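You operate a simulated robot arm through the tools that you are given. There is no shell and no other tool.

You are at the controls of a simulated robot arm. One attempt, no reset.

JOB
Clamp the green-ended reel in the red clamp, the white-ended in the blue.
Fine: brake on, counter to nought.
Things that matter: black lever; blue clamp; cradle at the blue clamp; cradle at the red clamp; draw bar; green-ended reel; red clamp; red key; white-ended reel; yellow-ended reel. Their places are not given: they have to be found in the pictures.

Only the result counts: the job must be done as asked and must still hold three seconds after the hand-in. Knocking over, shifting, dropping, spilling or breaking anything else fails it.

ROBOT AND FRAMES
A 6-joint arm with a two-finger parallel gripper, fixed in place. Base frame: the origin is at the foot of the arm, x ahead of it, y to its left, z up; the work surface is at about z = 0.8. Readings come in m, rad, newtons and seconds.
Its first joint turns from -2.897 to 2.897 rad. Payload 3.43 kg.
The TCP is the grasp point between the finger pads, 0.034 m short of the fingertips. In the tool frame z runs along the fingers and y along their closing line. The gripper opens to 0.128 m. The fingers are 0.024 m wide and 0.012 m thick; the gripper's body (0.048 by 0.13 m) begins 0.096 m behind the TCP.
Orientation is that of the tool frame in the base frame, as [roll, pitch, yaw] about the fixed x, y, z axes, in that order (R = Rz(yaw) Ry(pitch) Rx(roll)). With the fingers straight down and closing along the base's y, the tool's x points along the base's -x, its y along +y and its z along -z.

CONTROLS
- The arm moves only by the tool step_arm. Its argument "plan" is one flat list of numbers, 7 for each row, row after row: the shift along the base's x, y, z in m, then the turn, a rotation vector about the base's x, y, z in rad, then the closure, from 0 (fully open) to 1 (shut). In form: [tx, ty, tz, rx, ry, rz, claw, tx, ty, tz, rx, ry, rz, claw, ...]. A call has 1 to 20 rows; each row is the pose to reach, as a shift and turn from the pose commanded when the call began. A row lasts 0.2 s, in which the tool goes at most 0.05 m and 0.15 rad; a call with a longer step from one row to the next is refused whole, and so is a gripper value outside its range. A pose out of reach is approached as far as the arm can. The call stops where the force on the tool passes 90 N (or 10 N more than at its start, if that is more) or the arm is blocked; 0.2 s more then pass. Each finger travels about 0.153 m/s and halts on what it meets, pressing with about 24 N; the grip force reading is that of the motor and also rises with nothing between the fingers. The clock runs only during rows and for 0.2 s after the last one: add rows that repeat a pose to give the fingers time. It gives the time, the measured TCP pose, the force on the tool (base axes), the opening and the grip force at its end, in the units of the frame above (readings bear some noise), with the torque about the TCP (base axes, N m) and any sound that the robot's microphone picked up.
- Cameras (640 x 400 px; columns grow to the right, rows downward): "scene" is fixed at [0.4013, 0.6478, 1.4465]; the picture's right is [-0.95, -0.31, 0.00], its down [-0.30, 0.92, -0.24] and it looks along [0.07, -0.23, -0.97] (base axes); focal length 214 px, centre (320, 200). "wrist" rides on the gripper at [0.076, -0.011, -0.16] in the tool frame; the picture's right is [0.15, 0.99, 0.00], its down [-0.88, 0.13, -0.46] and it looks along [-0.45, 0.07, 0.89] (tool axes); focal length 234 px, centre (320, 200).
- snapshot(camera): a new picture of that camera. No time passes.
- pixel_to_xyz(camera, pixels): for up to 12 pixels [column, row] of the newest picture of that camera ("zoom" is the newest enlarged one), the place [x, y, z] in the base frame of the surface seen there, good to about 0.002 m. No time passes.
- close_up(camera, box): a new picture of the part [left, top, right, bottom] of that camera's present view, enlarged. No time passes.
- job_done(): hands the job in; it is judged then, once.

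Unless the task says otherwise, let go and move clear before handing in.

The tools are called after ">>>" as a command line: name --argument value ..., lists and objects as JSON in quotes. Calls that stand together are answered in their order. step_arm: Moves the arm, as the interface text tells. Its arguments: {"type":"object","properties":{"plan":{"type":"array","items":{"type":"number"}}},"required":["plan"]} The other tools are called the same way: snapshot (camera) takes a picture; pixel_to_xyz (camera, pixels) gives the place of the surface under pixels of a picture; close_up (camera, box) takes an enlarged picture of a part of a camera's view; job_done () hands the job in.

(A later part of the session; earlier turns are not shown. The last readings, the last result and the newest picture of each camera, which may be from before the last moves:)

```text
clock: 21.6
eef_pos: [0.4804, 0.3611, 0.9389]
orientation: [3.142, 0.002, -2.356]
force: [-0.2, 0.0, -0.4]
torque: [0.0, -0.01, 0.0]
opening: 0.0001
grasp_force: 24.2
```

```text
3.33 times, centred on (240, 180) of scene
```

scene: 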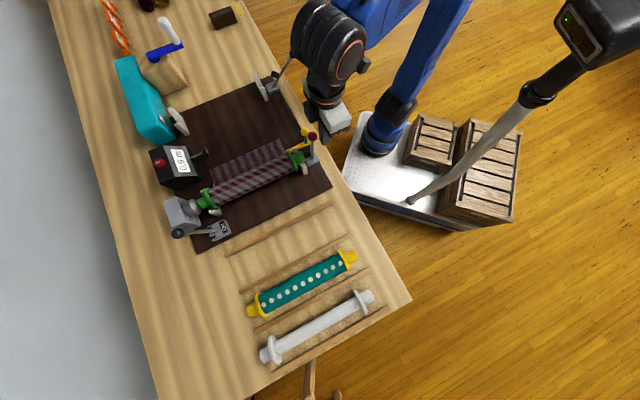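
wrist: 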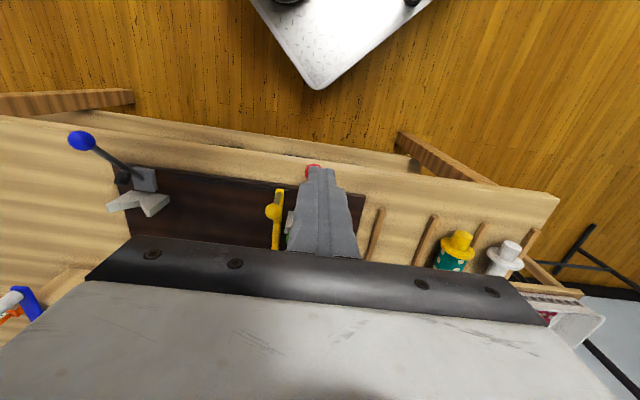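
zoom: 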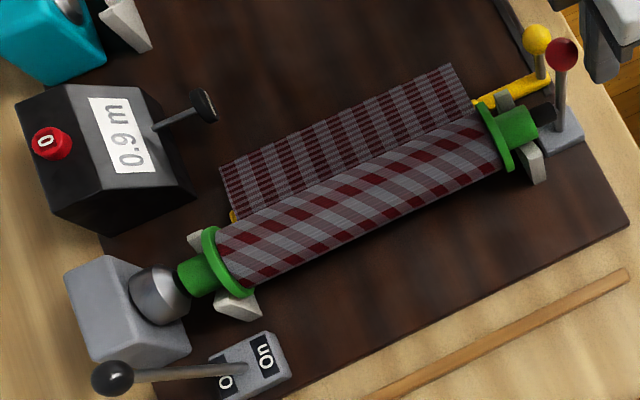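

The cloth's end now lies over the draw bar, and the counter still reads 0.9 m. I'll back off, rise, and move to hover above the white reel.

>>> step_arm --plan '[-0.021, -0.021, 0, 0, 0, 0, 1, -0.021, -0.021, 0.045, 0, 0, 0, 1, -0.021, -0.021, 0.09, 0, 0, 0, 1, -0.021, -0.021, 0.12, 0, 0, 0, 1, -0.031, 0.02, 0.12, 0, 0, 0, 0.47, -0.041, 0.065, 0.12, 0, 0, 0, 0.47, -0.051, 0.11, 0.12, 0, 0, 0, 0.47, -0.061, 0.155, 0.12, 0, 0, 0, 0.47, -0.071, 0.2, 0.11, 0, 0, 0, 0.47, -0.081, 0.245, 0.11, 0, 0, 0, 0.47, -0.091, 0.29, 0.1, 0, 0, 0, 0.47, -0.101, 0.335, 0.09, 0, 0, 0, 0.47, -0.111, 0.38, 0.08, 0, 0, 0, 0.47, -0.123, 0.42, 0.08, 0, 0, 0, 0.47, -0.135, 0.44, 0.08, 0, 0, 0, 0.47, -0.135, 0.44, 0.08, 0, 0, 0, 0.47]'

>>> snapshot --camera "wrist"

>>> snapshot --camera "scene"

```text
clock: 25.0
eef_pos: [0.3482, 0.77, 0.9899]
orientation: [3.139, 0.004, -2.355]
force: [0.1, -0.3, 0.0]
torque: [-0.02, -0.02, -0.03]
opening: 0.0677
grasp_force: 0.1
out of reach, approached as far as the arm can: row 14, 15, 16
```

```text
taken
```

wrist: 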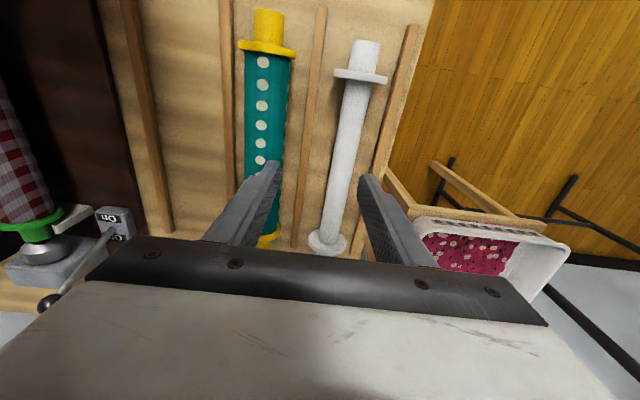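

```text
taken
```

scene: 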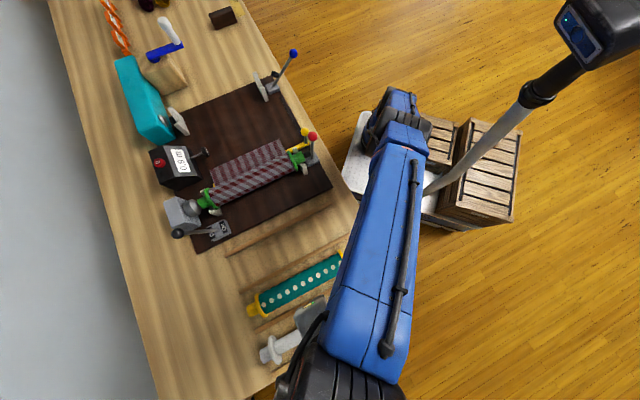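

The arm stopped short at (0.348, 0.77, 0.99), reach being smaller at this height; the white reel is at (350,130) in the wrist view. I'll measure it from here.

>>> close_up --camera "wrist" --box '[290, 20, 450, 120]'

>>> pixel_to_xyz --camera "zoom" --pixels '[[310, 85], [305, 110], [300, 150], [295, 190], [287, 215], [280, 235], [275, 260], [260, 350], [190, 205], [380, 230], [220, 350], [300, 350]]'

>>> close_up --camera "wrist" --box '[280, 190, 380, 260]'

>>> pixel_to_xyz --camera "zoom" --pixels '[[290, 220], [270, 270], [268, 290], [262, 320], [260, 350], [255, 365], [185, 300], [350, 310], [300, 100], [260, 100], [340, 100], [100, 250]]'

```text
4.00 times, centred on (370, 70) of wrist
```

zoom: 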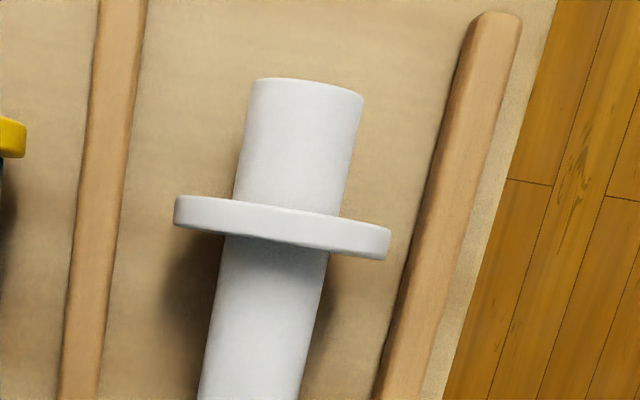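

```text
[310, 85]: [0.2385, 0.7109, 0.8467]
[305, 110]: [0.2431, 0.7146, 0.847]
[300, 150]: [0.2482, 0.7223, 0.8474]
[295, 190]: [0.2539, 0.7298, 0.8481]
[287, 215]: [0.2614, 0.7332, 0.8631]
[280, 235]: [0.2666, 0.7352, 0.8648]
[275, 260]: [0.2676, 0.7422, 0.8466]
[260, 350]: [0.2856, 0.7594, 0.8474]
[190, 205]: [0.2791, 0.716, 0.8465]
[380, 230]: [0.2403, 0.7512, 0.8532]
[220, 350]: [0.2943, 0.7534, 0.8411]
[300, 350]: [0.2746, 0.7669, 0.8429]
```

```text
5.71 times, centred on (330, 225) of wrist
```

zoom: 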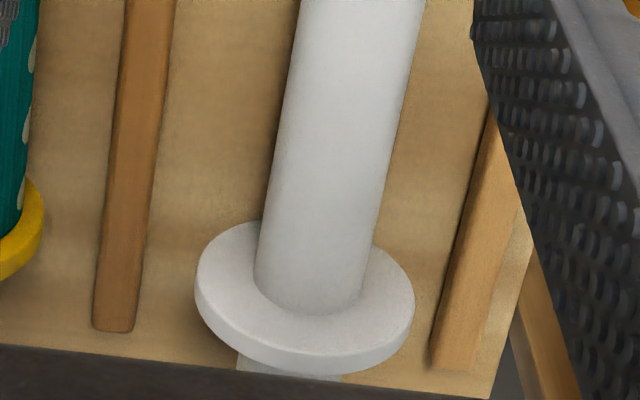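

```text
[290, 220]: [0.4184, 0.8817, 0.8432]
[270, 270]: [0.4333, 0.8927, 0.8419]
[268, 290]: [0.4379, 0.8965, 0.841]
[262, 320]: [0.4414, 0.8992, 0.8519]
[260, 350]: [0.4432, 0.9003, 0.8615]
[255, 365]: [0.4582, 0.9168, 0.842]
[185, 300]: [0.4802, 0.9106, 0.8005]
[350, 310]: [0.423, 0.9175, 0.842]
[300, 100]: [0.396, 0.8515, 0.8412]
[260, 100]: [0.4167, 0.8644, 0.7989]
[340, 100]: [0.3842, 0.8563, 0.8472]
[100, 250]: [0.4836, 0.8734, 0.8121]
```

White reel: centre u≈0.825, v≈0.337 → (0.345, 0.822), barrel radius ≈0.0155. I'll first go lower (TCP z≈0.925, tips still above the flanges) and then outward to it, and check the nearby basket's height.

>>> pixel_to_xyz --camera "wrist" --pixels '[[430, 165], [560, 245], [440, 222], [480, 240], [540, 290], [400, 190], [500, 210], [450, 165]]'

>>> step_arm --plan '[0, 0, -0.03, 0, 0, 0, 0.47, 0, 0.005, -0.065, 0, 0, 0, 0.47, -0.001, 0.025, -0.065, 0, 0, 0, 0.47, -0.003, 0.0517, -0.065, 0, 0, 0, 0.47, -0.003, 0.0517, -0.065, 0, 0, 0, 0.47]'

>>> snapshot --camera "wrist"

```text
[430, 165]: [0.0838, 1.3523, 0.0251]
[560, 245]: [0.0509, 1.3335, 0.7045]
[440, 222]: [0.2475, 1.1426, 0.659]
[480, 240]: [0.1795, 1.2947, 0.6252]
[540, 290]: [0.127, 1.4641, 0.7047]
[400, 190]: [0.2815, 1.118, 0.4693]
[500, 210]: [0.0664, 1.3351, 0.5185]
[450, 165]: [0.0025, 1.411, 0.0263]
```

```text
clock: 26.2
eef_pos: [0.3453, 0.8191, 0.9262]
orientation: [-3.141, 0.003, -2.357]
force: [-0.7, -0.4, -0.4]
torque: [-0.01, 0.01, 0.05]
opening: 0.068
grasp_force: 0.1
```

```text
taken
```

wrist: 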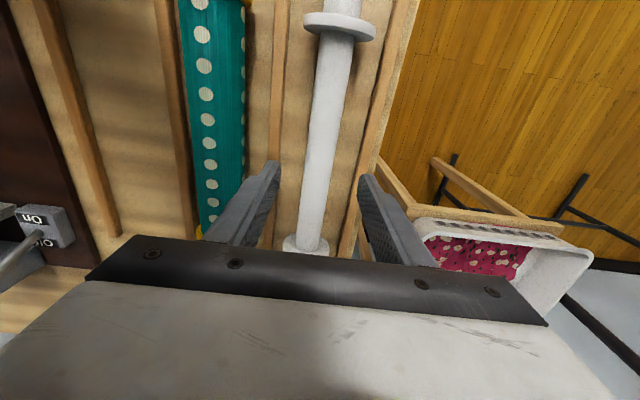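

The pads straddle the white barrel (318,150) properly. I'll descend 75 mm and close.

>>> step_arm --plan '[0, 0.002, -0.035, 0, 0, 0, 0.47, 0, 0.002, -0.06, 0, 0, 0, 0.47, 0, 0.002, -0.074, 0, 0, 0, 0.47, 0, 0.002, -0.074, 0, 0, 0, 0.47, 0, 0.002, -0.074, 0, 0, 0, 1, 0, 0.002, -0.074, 0, 0, 0, 1, 0, 0.002, -0.074, 0, 0, 0, 1, 0, 0.002, -0.074, 0, 0, 0, 1]'

>>> snapshot --camera "wrist"

```text
clock: 28.0
eef_pos: [0.3427, 0.8193, 0.8541]
orientation: [3.141, 0.003, -2.357]
force: [0.2, -0.6, 0.6]
torque: [-0.05, 0.03, -0.01]
opening: 0.0308
grasp_force: 23.7
```

```text
taken
```

wrist: 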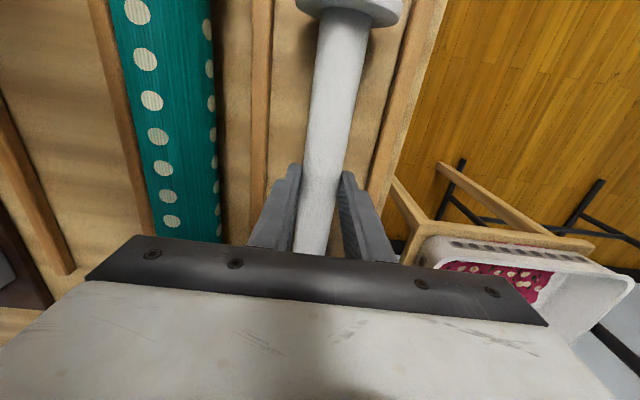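

The white reel is gripped (0.0308 m). I'll lift it and draw it back along its own axis to gain height within reach.

>>> step_arm --plan '[0, 0, 0.015, 0, 0, 0, 1, 0, 0, 0.045, 0, 0, 0, 1, 0, 0, 0.075, 0, 0, 0, 1, -0.015, -0.015, 0.108, 0, 0, 0, 1, -0.03, -0.03, 0.14, 0, 0, 0, 1, -0.045, -0.045, 0.173, 0, 0, 0, 1, -0.06, -0.06, 0.206, 0, 0, 0, 1, -0.06, -0.06, 0.206, 0, 0, 0, 1]'

>>> snapshot --camera "scene"

>>> snapshot --camera "wrist"

```text
clock: 29.8
eef_pos: [0.2824, 0.7309, 1.0285]
orientation: [3.137, 0.004, -2.356]
force: [0.4, 0.5, -1.4]
torque: [-0.04, 0.06, 0.0]
opening: 0.0312
grasp_force: 23.9
out of reach, approached as far as the arm can: row 4, 5, 6, 7, 8
```

```text
taken
```

scene: 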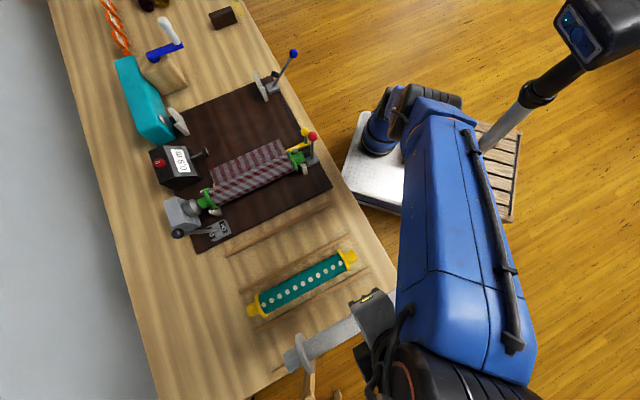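

```text
taken
```

wrist: 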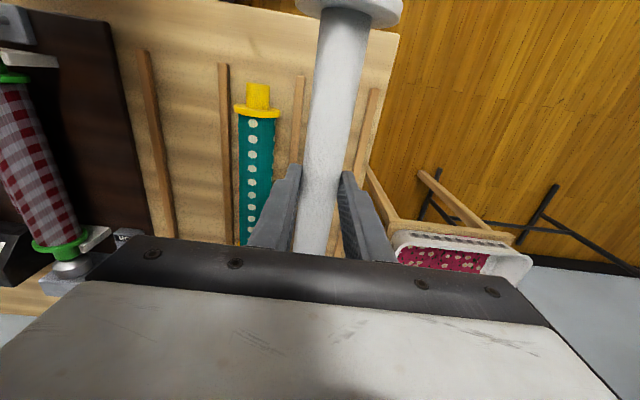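

The reel is level in the grip at (0.282, 0.731, 1.03), and reach at this side is limited, so I'll carry it in toward the machine at z≈1.06 over the green reel.

>>> step_arm --plan '[0.035, -0.028, 0.004, 0, 0, 0, 1, 0.07, -0.057, 0.008, 0, 0, 0, 1, 0.106, -0.085, 0.014, 0, 0, 0, 1, 0.141, -0.114, 0.02, 0, 0, 0, 1, 0.177, -0.142, 0.026, 0, 0, 0, 1, 0.212, -0.17, 0.032, 0, 0, 0, 1, 0.247, -0.199, 0.035, 0, 0, 0, 1, 0.282, -0.227, 0.035, 0, 0, 0, 1, 0.318, -0.256, 0.035, 0, 0, 0, 1, 0.318, -0.256, 0.035, 0, 0, 0, 1]'

>>> snapshot --camera "scene"

```text
clock: 32.0
eef_pos: [0.6, 0.4801, 1.0654]
orientation: [3.14, 0.001, -2.356]
force: [0.3, 0.1, -1.8]
torque: [-0.03, -0.03, -0.01]
opening: 0.0309
grasp_force: 24.4
```

```text
taken
```

scene: 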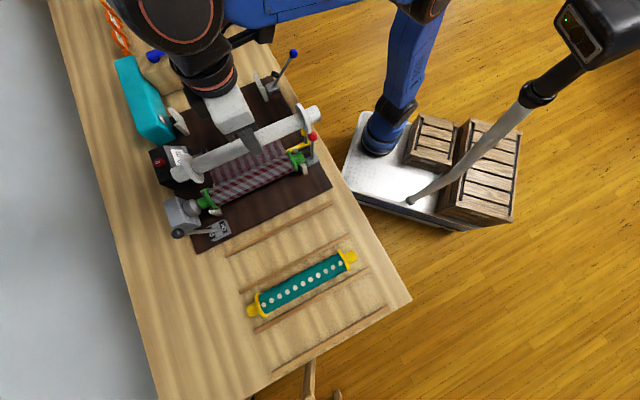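

The reel is over the green one and clear of everything. I'll continue to a point short of the blue cradle, (0.80, 0.25, 1.0).

>>> step_arm --plan '[0.028, -0.033, 0, 0, 0, 0, 1, 0.057, -0.066, 0, 0, 0, 0, 1, 0.086, -0.099, 0, 0, 0, 0, 1, 0.115, -0.132, -0.015, 0, 0, 0, 1, 0.144, -0.165, -0.03, 0, 0, 0, 1, 0.172, -0.198, -0.048, 0, 0, 0, 1, 0.2, -0.23, -0.065, 0, 0, 0, 1, 0.2, -0.23, -0.065, 0, 0, 0, 1]'

>>> snapshot --camera "scene"

>>> snapshot --camera "wrist"

```text
clock: 33.8
eef_pos: [0.8021, 0.2457, 1.0023]
orientation: [3.14, 0.002, -2.355]
force: [-0.7, 0.8, -1.1]
torque: [-0.01, 0.0, 0.01]
opening: 0.0313
grasp_force: 24.3
```

```text
taken
```

scene: 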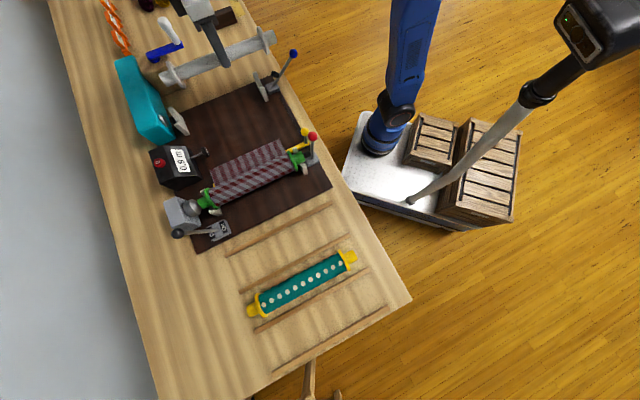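

```text
taken
```

wrist: 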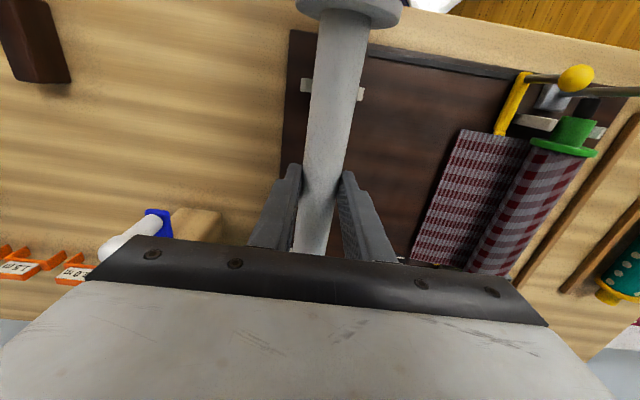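

Near the blue cradle now; I need the crank's and box's places for clearance, and the reel's end positions in the scene picture.

>>> pixel_to_xyz --camera "scene" --pixels '[[163, 24], [170, 45], [152, 55], [160, 75], [128, 65], [150, 110], [172, 85], [167, 72], [270, 38], [264, 40], [261, 86], [178, 122]]'

>>> close_up --camera "scene" --box '[110, 10, 310, 150]'

```text
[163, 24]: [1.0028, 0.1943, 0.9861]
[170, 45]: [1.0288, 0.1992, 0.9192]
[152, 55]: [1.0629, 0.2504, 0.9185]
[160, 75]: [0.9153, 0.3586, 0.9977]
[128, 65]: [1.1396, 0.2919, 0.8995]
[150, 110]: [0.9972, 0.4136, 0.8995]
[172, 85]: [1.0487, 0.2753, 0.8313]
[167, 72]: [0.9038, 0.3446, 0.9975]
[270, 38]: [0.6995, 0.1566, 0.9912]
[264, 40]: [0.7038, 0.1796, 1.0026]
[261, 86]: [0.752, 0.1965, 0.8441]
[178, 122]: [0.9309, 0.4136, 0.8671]
```

```text
2.86 times, centred on (210, 80) of scene
```

zoom: 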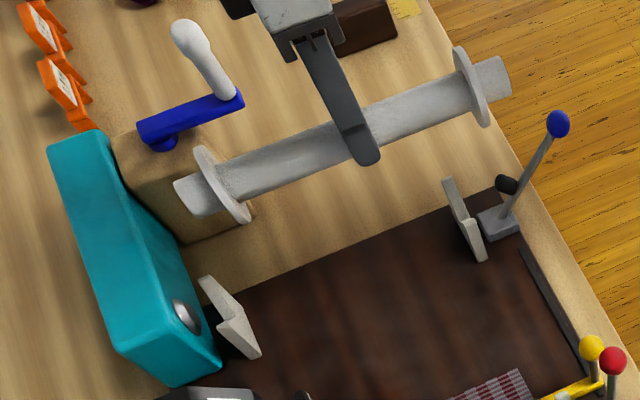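

Crank handle and boxes are clear of my path (handle v≈-0.57, box top 0.90). I'll measure the held reel's ends precisely.

>>> close_up --camera "scene" --box '[240, 20, 310, 65]'

>>> pixel_to_xyz --camera "zoom" --pixels '[[150, 130], [175, 140], [210, 180], [230, 160], [260, 150], [290, 140], [305, 150], [315, 150], [190, 80], [245, 260]]'

>>> close_up --camera "scene" --box '[140, 50, 220, 100]'

>>> pixel_to_xyz --camera "zoom" --pixels '[[155, 190], [170, 210], [185, 200], [215, 190], [240, 190], [250, 210], [290, 170], [225, 130], [300, 260], [190, 235]]'

```text
8.89 times, centred on (275, 42) of scene
```

zoom: 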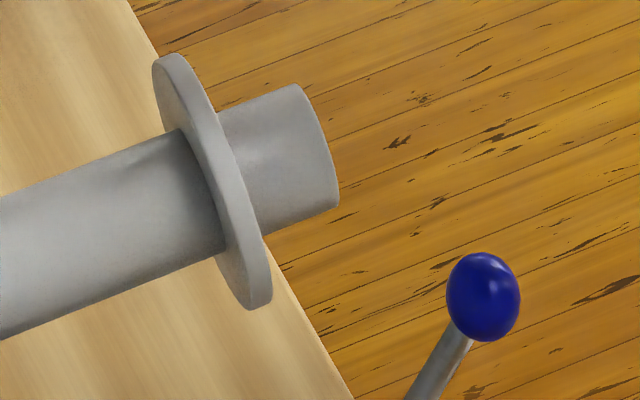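

```text
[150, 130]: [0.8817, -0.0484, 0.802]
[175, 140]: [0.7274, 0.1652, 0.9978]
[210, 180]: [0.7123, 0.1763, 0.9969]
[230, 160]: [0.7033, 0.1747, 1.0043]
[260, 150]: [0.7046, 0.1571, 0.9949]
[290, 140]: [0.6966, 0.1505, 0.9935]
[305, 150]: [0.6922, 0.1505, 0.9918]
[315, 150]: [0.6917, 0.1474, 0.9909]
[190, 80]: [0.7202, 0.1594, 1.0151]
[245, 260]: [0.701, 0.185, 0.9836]
```

```text
8.00 times, centred on (180, 75) of scene
```

zoom: 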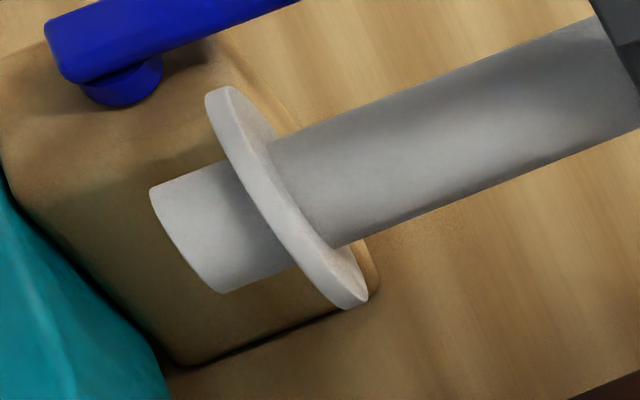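

```text
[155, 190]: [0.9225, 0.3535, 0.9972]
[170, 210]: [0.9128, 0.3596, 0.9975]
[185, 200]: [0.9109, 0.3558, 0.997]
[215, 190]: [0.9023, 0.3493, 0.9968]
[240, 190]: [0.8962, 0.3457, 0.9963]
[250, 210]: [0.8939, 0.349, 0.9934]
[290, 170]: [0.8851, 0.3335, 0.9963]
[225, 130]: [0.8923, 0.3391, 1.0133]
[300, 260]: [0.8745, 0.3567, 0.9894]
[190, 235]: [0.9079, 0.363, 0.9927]
```

The held reel's centre is about 5 mm ahead of the TCP (ends u≈0.590 and 0.902). I'll move over the blue cradle to (0.8475, 0.296) at z≈0.93, still above the V's.

>>> step_arm --plan '[0.0155, 0.016, -0.025, 0, 0, 0, 1, 0.031, 0.032, -0.05, 0, 0, 0, 1, 0.0465, 0.048, -0.07, 0, 0, 0, 1, 0.0465, 0.048, -0.07, 0, 0, 0, 1, 0.0465, 0.048, -0.07, 0, 0, 0, 1]'

>>> close_up --camera "scene" --box '[230, 40, 330, 110]'

>>> close_up --camera "scene" --box '[130, 70, 230, 140]'

```text
clock: 35.0
eef_pos: [0.8486, 0.2962, 0.9302]
orientation: [3.14, 0.002, -2.357]
force: [1.2, 0.1, -1.9]
torque: [0.0, 0.02, 0.0]
opening: 0.0311
grasp_force: 23.7
```

```text
5.71 times, centred on (280, 75) of scene
```

zoom: 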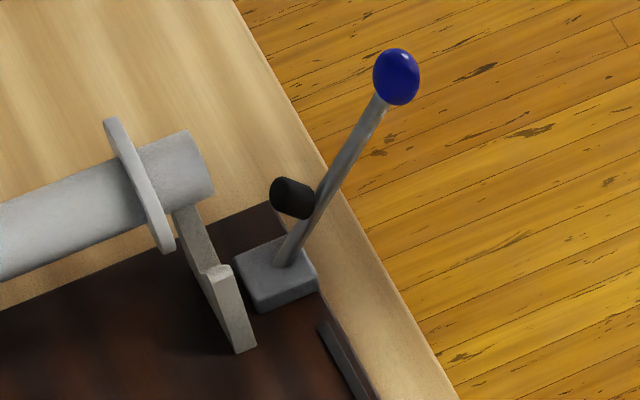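

```text
5.71 times, centred on (180, 105) of scene
```

zoom: 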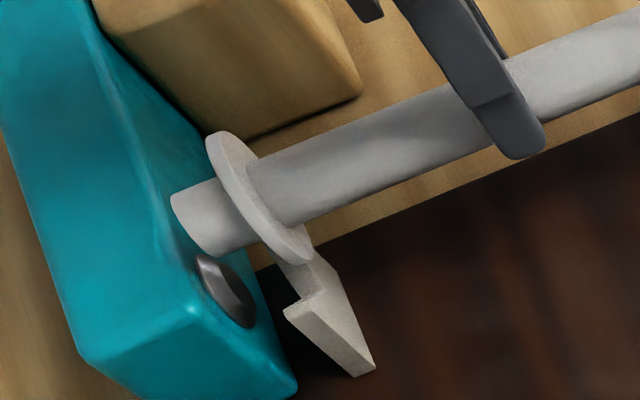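

The reel hangs over the blue V's, somewhat to the -v side in perspective as expected. I'll measure reel and V positions once more before lowering.

>>> pixel_to_xyz --camera "zoom" --pixels '[[178, 205], [195, 225], [220, 205], [240, 200], [225, 150], [265, 225], [300, 250], [310, 285], [325, 290], [285, 310], [360, 370], [230, 290]]'

>>> close_up --camera "scene" --box '[230, 40, 330, 110]'

>>> pixel_to_xyz --camera "zoom" --pixels '[[145, 160], [150, 190], [165, 165], [195, 165], [208, 170], [210, 185], [110, 125], [165, 245], [205, 275], [218, 268], [235, 345], [290, 200]]'

```text
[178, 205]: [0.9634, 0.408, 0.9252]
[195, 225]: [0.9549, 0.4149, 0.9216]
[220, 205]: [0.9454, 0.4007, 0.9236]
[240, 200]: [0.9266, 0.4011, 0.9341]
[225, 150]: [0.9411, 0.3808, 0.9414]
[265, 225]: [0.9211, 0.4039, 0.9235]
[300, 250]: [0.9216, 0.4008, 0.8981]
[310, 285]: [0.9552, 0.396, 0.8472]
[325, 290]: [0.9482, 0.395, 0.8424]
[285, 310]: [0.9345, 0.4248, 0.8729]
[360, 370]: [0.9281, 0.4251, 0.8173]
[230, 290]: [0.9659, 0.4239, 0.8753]
```

```text
5.71 times, centred on (280, 75) of scene
```

zoom: 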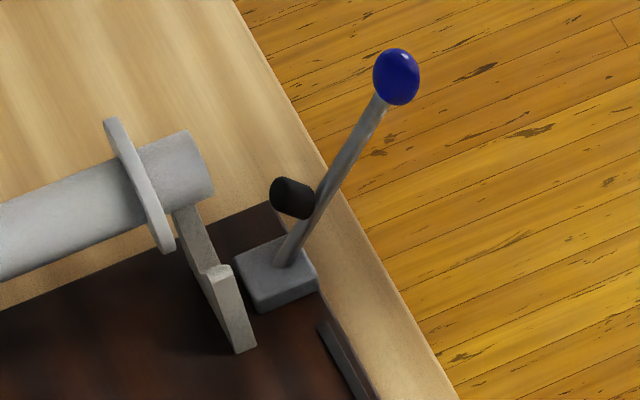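

```text
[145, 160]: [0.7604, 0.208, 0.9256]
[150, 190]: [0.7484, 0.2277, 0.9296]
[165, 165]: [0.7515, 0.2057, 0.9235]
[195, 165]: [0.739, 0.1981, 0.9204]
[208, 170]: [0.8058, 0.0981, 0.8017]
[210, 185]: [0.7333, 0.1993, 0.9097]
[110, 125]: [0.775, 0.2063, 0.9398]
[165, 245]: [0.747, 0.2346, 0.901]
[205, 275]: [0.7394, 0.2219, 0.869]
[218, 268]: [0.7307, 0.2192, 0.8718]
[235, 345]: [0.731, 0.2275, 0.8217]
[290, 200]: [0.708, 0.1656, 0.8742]
```

Reel ends are at u≈0.659 and 0.970, centred on the cradle to about 1 mm. I'll lower to just above seating and then ease down.

>>> step_arm --plan '[-0.0005, -0.0005, -0.02, 0, 0, 0, 1, -0.0005, -0.0005, -0.035, 0, 0, 0, 1, -0.0005, -0.0005, -0.039, 0, 0, 0, 1, -0.0005, -0.0005, -0.042, 0, 0, 0, 1, -0.0005, -0.0005, -0.045, 0, 0, 0, 1, -0.0005, -0.0005, -0.045, 0, 0, 0, 1]'

>>> close_up --camera "scene" --box '[230, 40, 330, 110]'

>>> close_up --camera "scene" --box '[130, 70, 230, 140]'

```text
clock: 36.4
eef_pos: [0.8464, 0.2941, 0.8877]
orientation: [3.14, 0.002, -2.357]
force: [-0.9, 0.8, -1.7]
torque: [0.02, -0.03, 0.08]
opening: 0.0309
grasp_force: 24.0
```

```text
5.71 times, centred on (280, 75) of scene
```

zoom: 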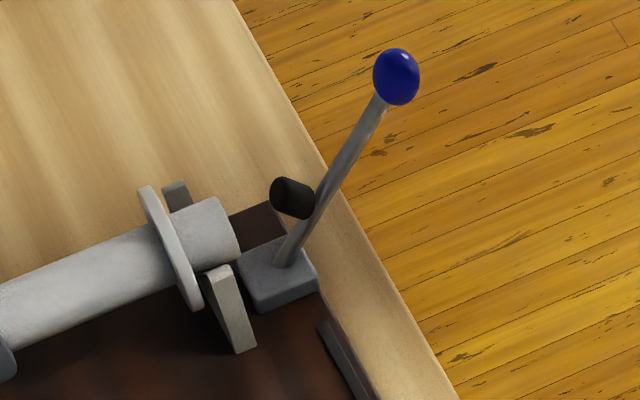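

```text
5.71 times, centred on (180, 105) of scene
```

zoom: 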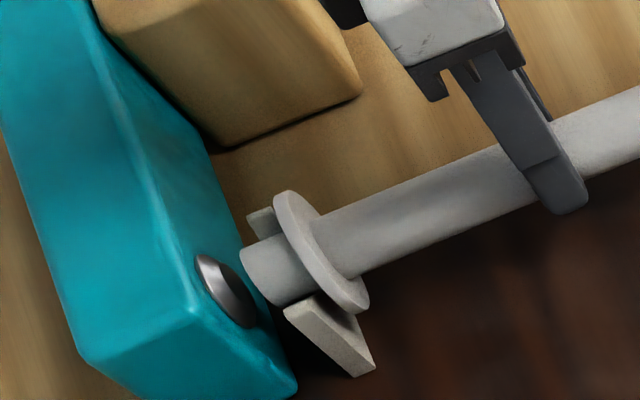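

Both journals are just inside the V's and no load has transferred yet. I'll continue down in 1–2 mm steps.

>>> step_arm --plan '[0, 0, -0.0015, 0, 0, 0, 1, 0, 0, -0.003, 0, 0, 0, 1, 0, 0, -0.004, 0, 0, 0, 1, 0, 0, -0.005, 0, 0, 0, 1, 0, 0, -0.005, 0, 0, 0, 1]'

```text
clock: 37.6
eef_pos: [0.845, 0.293, 0.8824]
orientation: [-3.141, 0.003, -2.357]
force: [7.2, -3.6, 32.3]
torque: [-0.14, -0.21, 0.06]
opening: 0.0312
grasp_force: 23.8
```

The load is mostly vertical (32 N) with about 7 N toward -v. I'll relieve 2 mm upward, shift 1 mm to -v, then check.

>>> step_arm --plan '[0.0008, -0.0008, 0.0022, 0, 0, 0, 1, 0.0008, -0.0008, 0.0022, 0, 0, 0, 1, 0.0008, -0.0008, 0.0022, 0, 0, 0, 1]'

```text
clock: 38.4
eef_pos: [0.8461, 0.2949, 0.883]
orientation: [3.141, 0.0, -2.357]
force: [2.3, -2.5, 1.4]
torque: [-0.1, 0.03, 0.05]
opening: 0.0311
grasp_force: 24.0
```

The reel is seated with negligible load. I'll open, rise clear of the flanges, then retreat along the axis and up.

>>> step_arm --plan '[0, 0, 0, 0, 0, 0, 0.65, 0, 0, 0, 0, 0, 0, 0.47, 0, 0, 0, 0, 0, 0, 0.47, 0, 0, 0.025, 0, 0, 0, 0.47, 0, 0, 0.05, 0, 0, 0, 0.47, -0.015, -0.015, 0.08, 0, 0, 0, 0.47, -0.04, -0.04, 0.11, 0, 0, 0, 0.47, -0.065, -0.065, 0.13, 0, 0, 0, 0.47, -0.065, -0.065, 0.13, 0, 0, 0, 0.47]'

>>> snapshot --camera "scene"

>>> snapshot --camera "wrist"

```text
clock: 40.4
eef_pos: [0.7801, 0.2298, 1.0099]
orientation: [3.14, 0.001, -2.354]
force: [-0.1, 0.2, 0.6]
torque: [-0.06, 0.01, 0.0]
opening: 0.0678
grasp_force: 0.1
```

```text
taken
```

scene: 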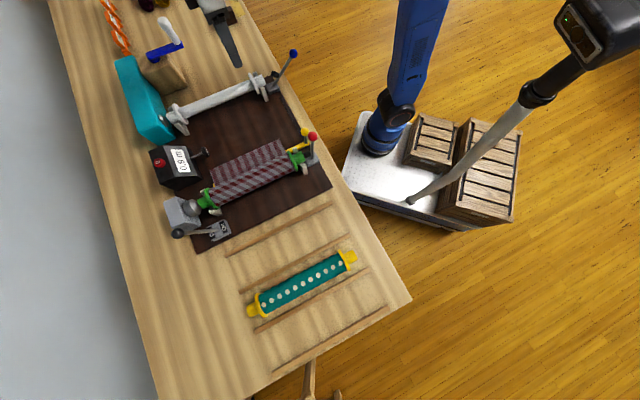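

```text
taken
```

wrist: 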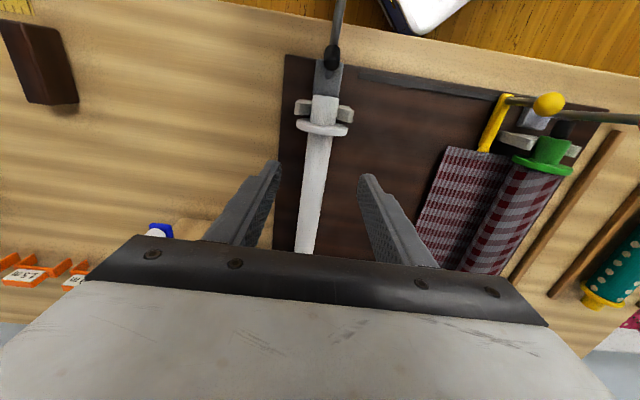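

The white reel rests in both blue V's. Next I'll take the closed fingers to the outer side of the blue ball (0.656, 0.116), as with the red one.

>>> step_arm --plan '[-0.03, -0.029, 0.02, 0, 0, 0, 0.8, -0.06, -0.058, 0.04, 0, 0, 0, 1, -0.09, -0.087, 0.04, 0, 0, 0, 1, -0.12, -0.116, 0.04, 0, 0, 0, 1, -0.148, -0.145, 0.04, 0, 0, 0, 1, -0.148, -0.145, 0.0, 0, 0, 0, 1, -0.148, -0.145, -0.04, 0, 0, 0, 1, -0.148, -0.145, -0.07, 0, 0, 0, 1, -0.148, -0.145, -0.07, 0, 0, 0, 1]'

>>> close_up --camera "scene" --box '[240, 10, 350, 90]'

```text
clock: 42.4
eef_pos: [0.6322, 0.0821, 0.942]
orientation: [-3.14, 0.001, -2.357]
force: [0.6, 0.5, -0.1]
torque: [0.02, 0.0, -0.02]
opening: 0.0002
grasp_force: 23.7
```

```text
5.00 times, centred on (295, 50) of scene
```

zoom: 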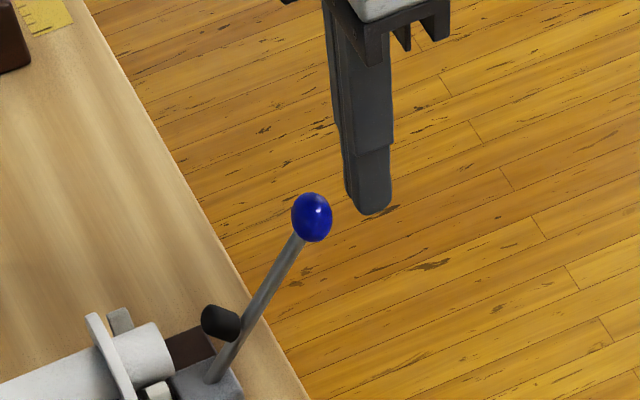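

The fingers are behind the blue ball (312,217 in the zoom). I'll push along the axis exactly as before.

>>> step_arm --plan '[0.012, 0.013, 0, 0, 0, 0, 1, 0.024, 0.025, 0, 0, 0, 0, 1, 0.034, 0.035, 0, 0, 0, 0, 1, 0.044, 0.045, 0, 0, 0, 0, 1, 0.054, 0.055, 0, 0, 0, 0, 1, 0.064, 0.065, 0, 0, 0, 0, 1]'

>>> close_up --camera "scene" --box '[230, 20, 340, 100]'

>>> snapshot --camera "scene"

```text
clock: 43.8
eef_pos: [0.6968, 0.1499, 0.9427]
orientation: [3.139, 0.002, -2.355]
force: [-0.7, 0.4, 0.0]
torque: [0.0, -0.01, -0.02]
opening: 0.0
grasp_force: 24.2
```

```text
5.00 times, centred on (285, 60) of scene
```

zoom: 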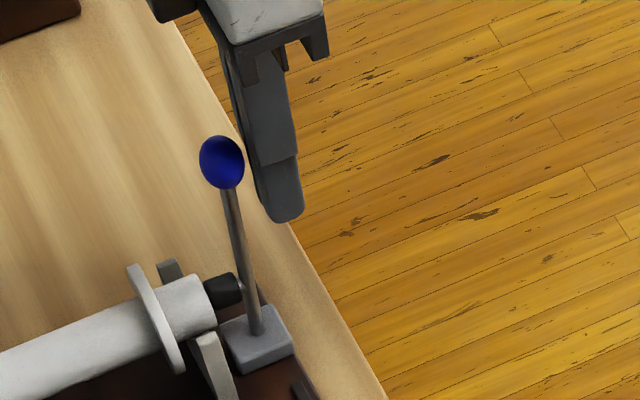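

```text
taken
```

scene: 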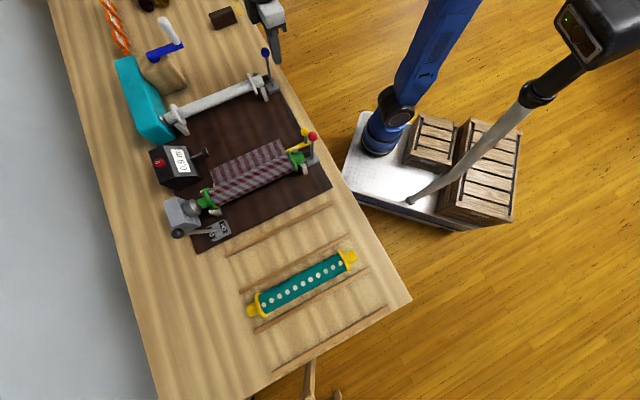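

Both levers now stand upright with pads on the journal ends. Next is the brake: its ball at about (0.721, 0.703, 0.945) leans to Off, so I'll back off, rise, and cross to that area with a small opening.

>>> step_arm --plan '[-0.02, -0.02, 0, 0, 0, 0, 1, -0.02, -0.02, 0.045, 0, 0, 0, 1, -0.02, -0.02, 0.09, 0, 0, 0, 1, -0.02, -0.02, 0.125, 0, 0, 0, 1, -0.026, 0.023, 0.127, 0, 0, 0, 1, -0.032, 0.066, 0.127, 0, 0, 0, 1, -0.037, 0.109, 0.127, 0, 0, 0, 1, -0.043, 0.152, 0.127, 0, 0, 0, 1, -0.049, 0.195, 0.127, 0, 0, 0, 1, -0.054, 0.238, 0.127, 0, 0, 0, 1, -0.06, 0.281, 0.127, 0, 0, 0, 1, -0.066, 0.324, 0.127, 0, 0, 0, 1, -0.071, 0.367, 0.127, 0, 0, 0, 0.6, -0.077, 0.41, 0.127, 0, 0, 0, 0.6, -0.077, 0.41, 0.127, 0, 0, 0, 0.6]'

>>> snapshot --camera "wrist"

>>> snapshot --camera "scene"

```text
clock: 47.0
eef_pos: [0.6202, 0.5631, 1.0717]
orientation: [3.141, 0.0, -2.357]
force: [0.0, -0.5, 0.6]
torque: [0.01, -0.06, -0.01]
opening: 0.0512
grasp_force: 0.1
```

```text
taken
```

wrist: 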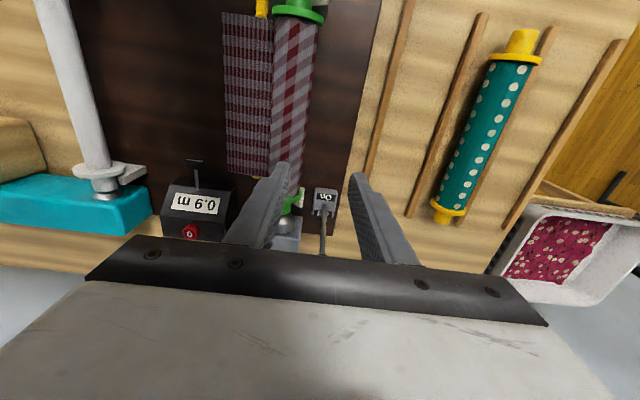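

```text
taken
```

scene: 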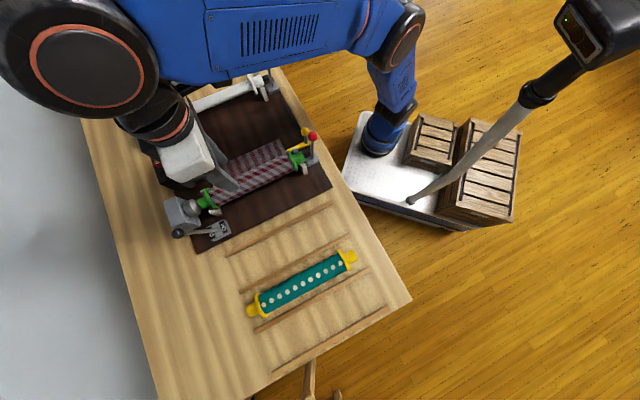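

Counter display (194,203), key (190,231) and brake switch (325,195) are visible. I'll tilt the fingers outward along the axis by 0.6 rad while moving toward the brake lever, keeping high.

>>> step_arm --plan '[0.007, 0.015, -0.005, 0.085, -0.085, 0, 0.6, 0.014, 0.03, -0.01, 0.17, -0.17, 0, 0.6, 0.021, 0.044, -0.015, 0.255, -0.255, 0, 0.6, 0.028, 0.059, -0.02, 0.34, -0.34, 0, 0.6, 0.035, 0.074, -0.02, 0.424, -0.424, 0, 0.6, 0.035, 0.074, -0.02, 0.424, -0.424, 0, 0.6]'

>>> snapshot --camera "wrist"

>>> snapshot --camera "scene"

```text
clock: 48.4
eef_pos: [0.6547, 0.6346, 1.0514]
orientation: [3.139, 0.602, -2.358]
force: [0.1, 0.2, -0.4]
torque: [-0.01, 0.03, -0.02]
opening: 0.0512
grasp_force: 0.0
```

```text
taken
```

wrist: 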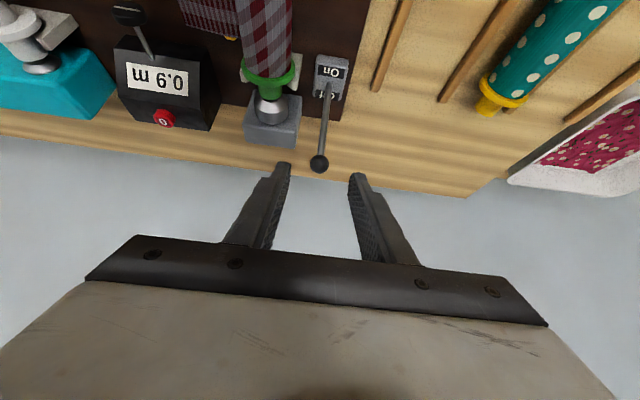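

```text
taken
```

scene: 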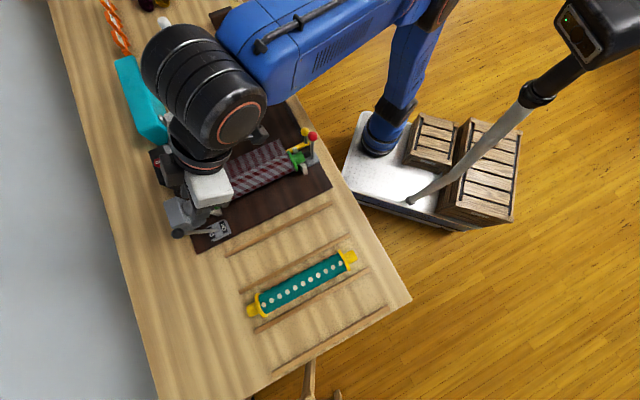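

This tilt works and gives a clear view of the brake ball (319,164) and the red key (164,118). I'll zoom and measure both.

>>> close_up --camera "wrist" --box '[100, 0, 380, 180]'

>>> pixel_to_xyz --camera "wrist" --pixels '[[319, 160], [319, 166], [324, 140], [326, 115], [327, 98], [330, 72], [320, 88], [163, 114], [163, 121], [148, 110], [190, 120], [165, 130]]'

```text
2.22 times, centred on (240, 90) of wrist
```

zoom: 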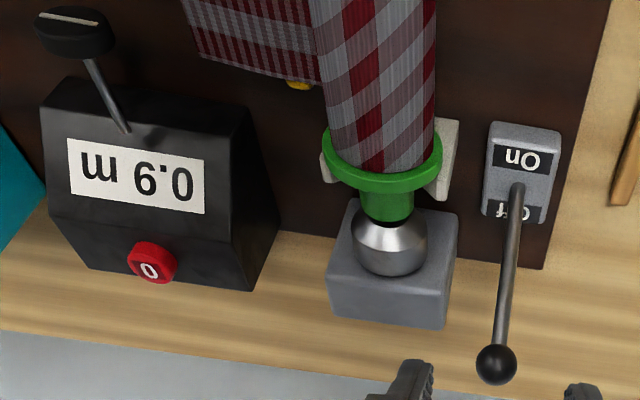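

```text
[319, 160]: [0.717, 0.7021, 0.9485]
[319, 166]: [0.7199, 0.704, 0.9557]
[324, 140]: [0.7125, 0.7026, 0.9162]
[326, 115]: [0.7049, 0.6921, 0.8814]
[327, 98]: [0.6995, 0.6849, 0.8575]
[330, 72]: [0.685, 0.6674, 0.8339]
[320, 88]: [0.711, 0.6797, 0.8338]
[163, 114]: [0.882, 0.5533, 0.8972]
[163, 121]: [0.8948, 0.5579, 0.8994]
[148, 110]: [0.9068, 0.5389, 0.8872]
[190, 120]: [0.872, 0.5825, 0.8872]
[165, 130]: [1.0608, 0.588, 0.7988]
```

The key sits on the counter's flat top (key top z≈0.899), so it's pressed straight down. Brake ball centre is at about u=1.014, v=-0.011, z=0.945; I'll bring the open tilted fingers around it.

>>> step_arm --plan '[0.0156, 0.0167, -0.02, 0, 0, 0, 0.6, 0.031, 0.0334, -0.043, 0, 0, 0, 0.6, 0.0467, 0.05, -0.067, 0, 0, 0, 0.6, 0.0623, 0.0668, -0.0914, 0, 0, 0, 0.6, 0.0623, 0.0668, -0.0914, 0, 0, 0, 0.6]'

>>> snapshot --camera "wrist"

>>> close_up --camera "scene" --box '[140, 180, 240, 260]'

```text
clock: 49.6
eef_pos: [0.7208, 0.7012, 0.9567]
orientation: [3.139, 0.601, -2.356]
force: [-0.9, 0.9, 0.1]
torque: [0.0, 0.0, 0.0]
opening: 0.0513
grasp_force: 0.1
```

```text
taken
```

wrist: 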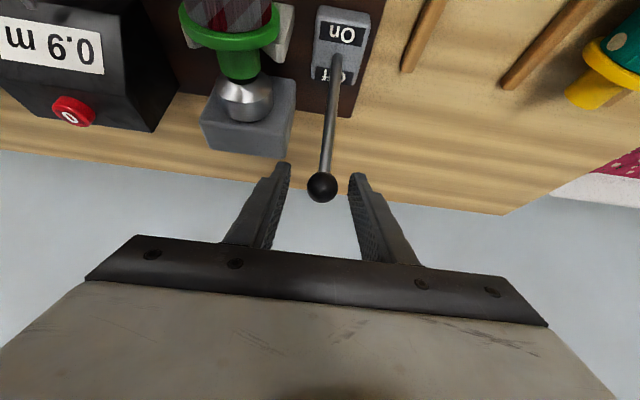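

```text
5.00 times, centred on (190, 220) of scene
```

zoom: 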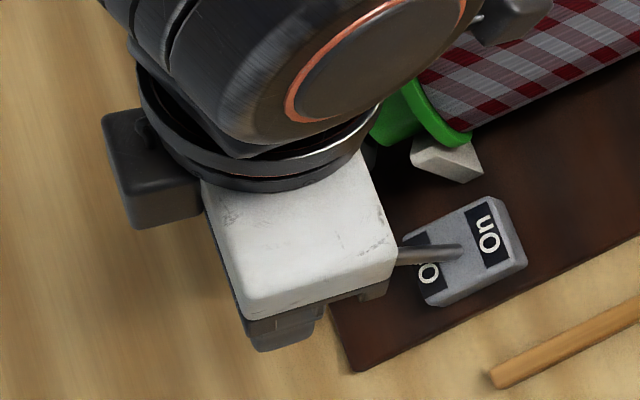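

The ball (322,187) lies between TCP and fingertips. I'll close on it.

>>> step_arm --plan '[0, 0, 0, 0, 0, 0, 0.8, 0, 0, 0, 0, 0, 0, 1, 0, 0, 0, 0, 0, 0, 1, 0, 0, 0, 0, 0, 0, 1]'

>>> close_up --camera "wrist" --box '[250, 60, 410, 260]'

```text
clock: 50.6
eef_pos: [0.7199, 0.7018, 0.9566]
orientation: [3.139, 0.602, -2.355]
force: [-13.7, 18.4, 0.5]
torque: [0.49, -0.07, 0.18]
opening: 0.0251
grasp_force: 45.0
```

```text
2.00 times, centred on (330, 160) of wrist
```

zoom: 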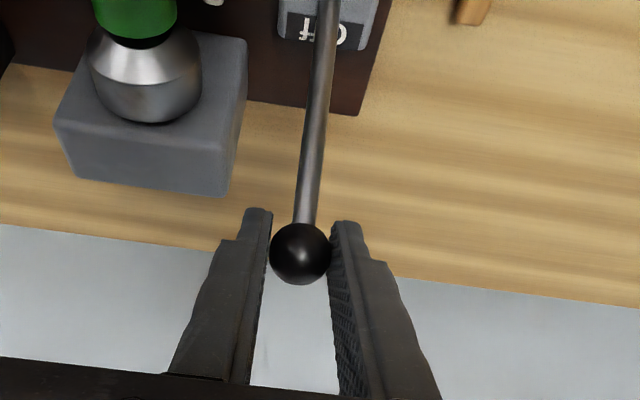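

The ball is gripped (0.0251 m). I'll relieve the sideways load by ~1.5 mm and pull along the arc toward "On", stopping a bit early to check.

>>> step_arm --plan '[-0.001, 0.001, 0, 0, 0, 0, 1, -0.009, -0.007, 0.004, 0, 0, 0, 1, -0.017, -0.015, 0.0063, 0, 0, 0, 1, -0.0245, -0.0225, 0.0078, 0, 0, 0, 1, -0.032, -0.03, 0.0082, 0, 0, 0, 1, -0.0397, -0.0377, 0.0078, 0, 0, 0, 1, -0.0472, -0.0452, 0.0063, 0, 0, 0, 1]'

>>> close_up --camera "wrist" --box '[220, 60, 420, 260]'

>>> snapshot --camera "scene"

```text
clock: 52.2
eef_pos: [0.6705, 0.6534, 0.966]
orientation: [-3.141, 0.602, -2.357]
force: [1.9, 11.5, -1.5]
torque: [0.95, -0.85, 0.13]
opening: 0.0253
grasp_force: 45.4
```

```text
2.00 times, centred on (320, 160) of wrist
```

zoom: 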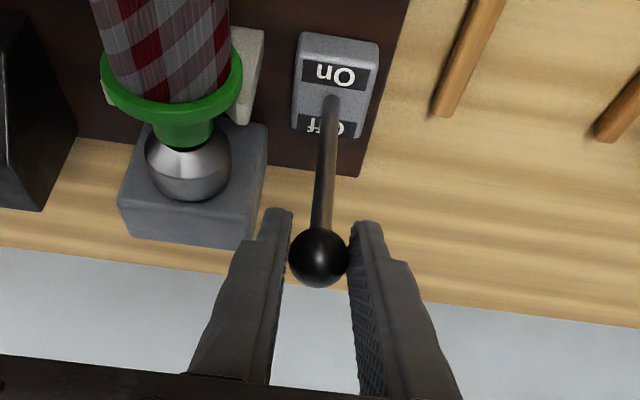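

```text
taken
```

scene: 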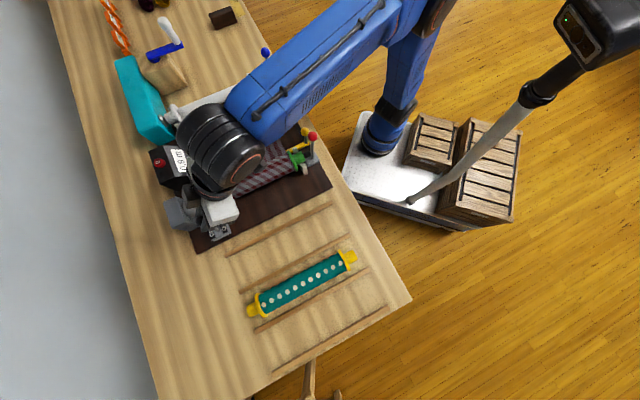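

The lever has passed upright, ball at u≈0.947. I'll continue the arc by another ~2 cm.

>>> step_arm --plan '[-0.008, -0.008, -0.0023, 0, 0, 0, 1, -0.016, -0.016, -0.0063, 0, 0, 0, 1, -0.016, -0.016, -0.0063, 0, 0, 0, 1]'

>>> close_up --camera "wrist" --box '[220, 60, 420, 260]'

```text
clock: 53.0
eef_pos: [0.6553, 0.638, 0.9594]
orientation: [-3.141, 0.601, -2.357]
force: [15.8, -3.5, 4.2]
torque: [0.88, -1.19, -0.25]
opening: 0.0251
grasp_force: 45.0
```

```text
2.00 times, centred on (320, 160) of wrist
```

zoom: 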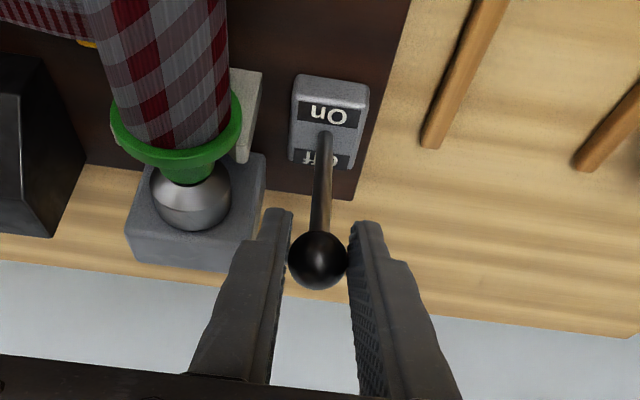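

Resistance of about 9 N shows it near its stop. I'll open the fingers and see where the lever rests.

>>> step_arm --plan '[0, 0, 0, 0, 0, 0, 0.6, 0, 0, 0, 0, 0, 0, 0.6, 0, 0, 0, 0, 0, 0, 0.6]'

>>> snapshot --camera "wrist"

>>> pixel_to_xyz --camera "wrist" --pixels '[[319, 185], [319, 192], [322, 160], [324, 140]]'

```text
clock: 53.8
eef_pos: [0.6524, 0.6402, 0.9603]
orientation: [3.14, 0.6, -2.357]
force: [0.1, 0.3, 0.3]
torque: [0.03, -0.02, -0.03]
opening: 0.0513
grasp_force: 0.1
```

```text
taken
```

wrist: 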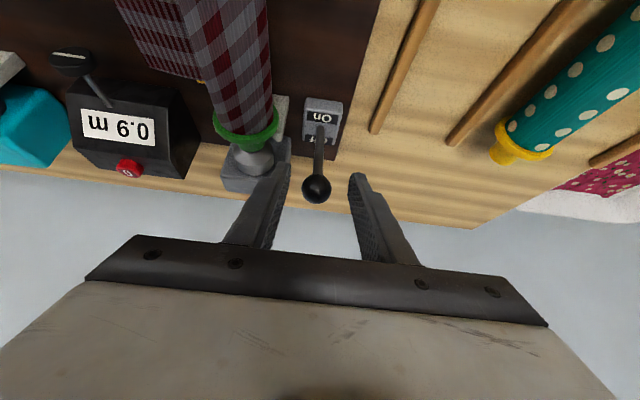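

```text
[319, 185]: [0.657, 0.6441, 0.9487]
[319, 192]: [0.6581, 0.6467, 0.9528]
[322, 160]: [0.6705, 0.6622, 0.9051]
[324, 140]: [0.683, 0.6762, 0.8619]
```

The lever now rests leaning to "On" (rod slope -23°, mirrored from before). I'll back out along the tool axis, then measure the key again.

>>> step_arm --plan '[-0.012, -0.012, 0.025, 0, 0, 0, 0.6, -0.024, -0.024, 0.05, 0, 0, 0, 0.6, -0.03, -0.03, 0.09, 0, 0, 0, 0.8, -0.03, -0.03, 0.09, 0, 0, 0, 1]'

>>> close_up --camera "wrist" --box '[40, 0, 360, 200]'

```text
clock: 54.8
eef_pos: [0.6228, 0.6072, 1.0487]
orientation: [-3.141, 0.6, -2.356]
force: [-0.3, 0.2, -0.1]
torque: [0.01, 0.01, 0.02]
opening: 0.0
grasp_force: 24.1
```

```text
2.00 times, centred on (200, 100) of wrist
```

zoom: 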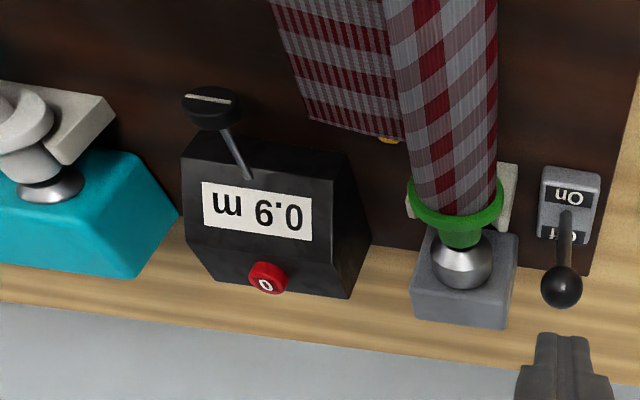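

The lever shows "On". Now I'll measure the key's top and the box top round it for tilt.

>>> pixel_to_xyz --camera "zoom" --pixels '[[265, 285], [258, 283], [272, 287], [265, 279], [265, 291], [262, 268], [225, 250], [225, 270], [320, 260], [320, 285], [300, 275], [240, 180]]'

>>> close_up --camera "wrist" --box '[120, 100, 240, 180]'

```text
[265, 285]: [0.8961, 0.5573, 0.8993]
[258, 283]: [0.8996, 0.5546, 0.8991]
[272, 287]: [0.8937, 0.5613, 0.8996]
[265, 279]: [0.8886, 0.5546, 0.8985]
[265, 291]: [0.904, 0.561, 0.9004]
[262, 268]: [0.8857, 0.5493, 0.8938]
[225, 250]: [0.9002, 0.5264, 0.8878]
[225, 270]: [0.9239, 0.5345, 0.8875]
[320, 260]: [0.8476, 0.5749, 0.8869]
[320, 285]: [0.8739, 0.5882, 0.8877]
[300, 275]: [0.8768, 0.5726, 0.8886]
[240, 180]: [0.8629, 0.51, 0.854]
```

```text
5.00 times, centred on (180, 140) of wrist
```

zoom: 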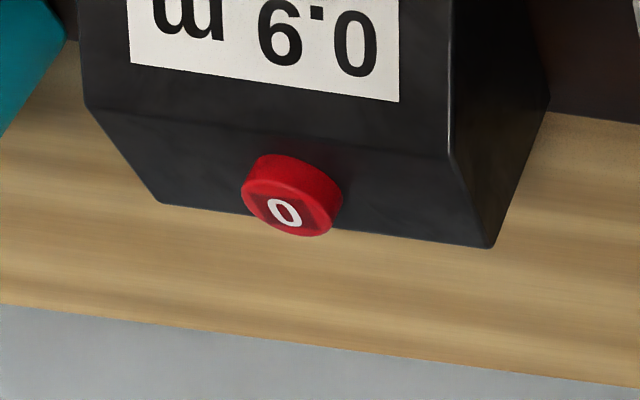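

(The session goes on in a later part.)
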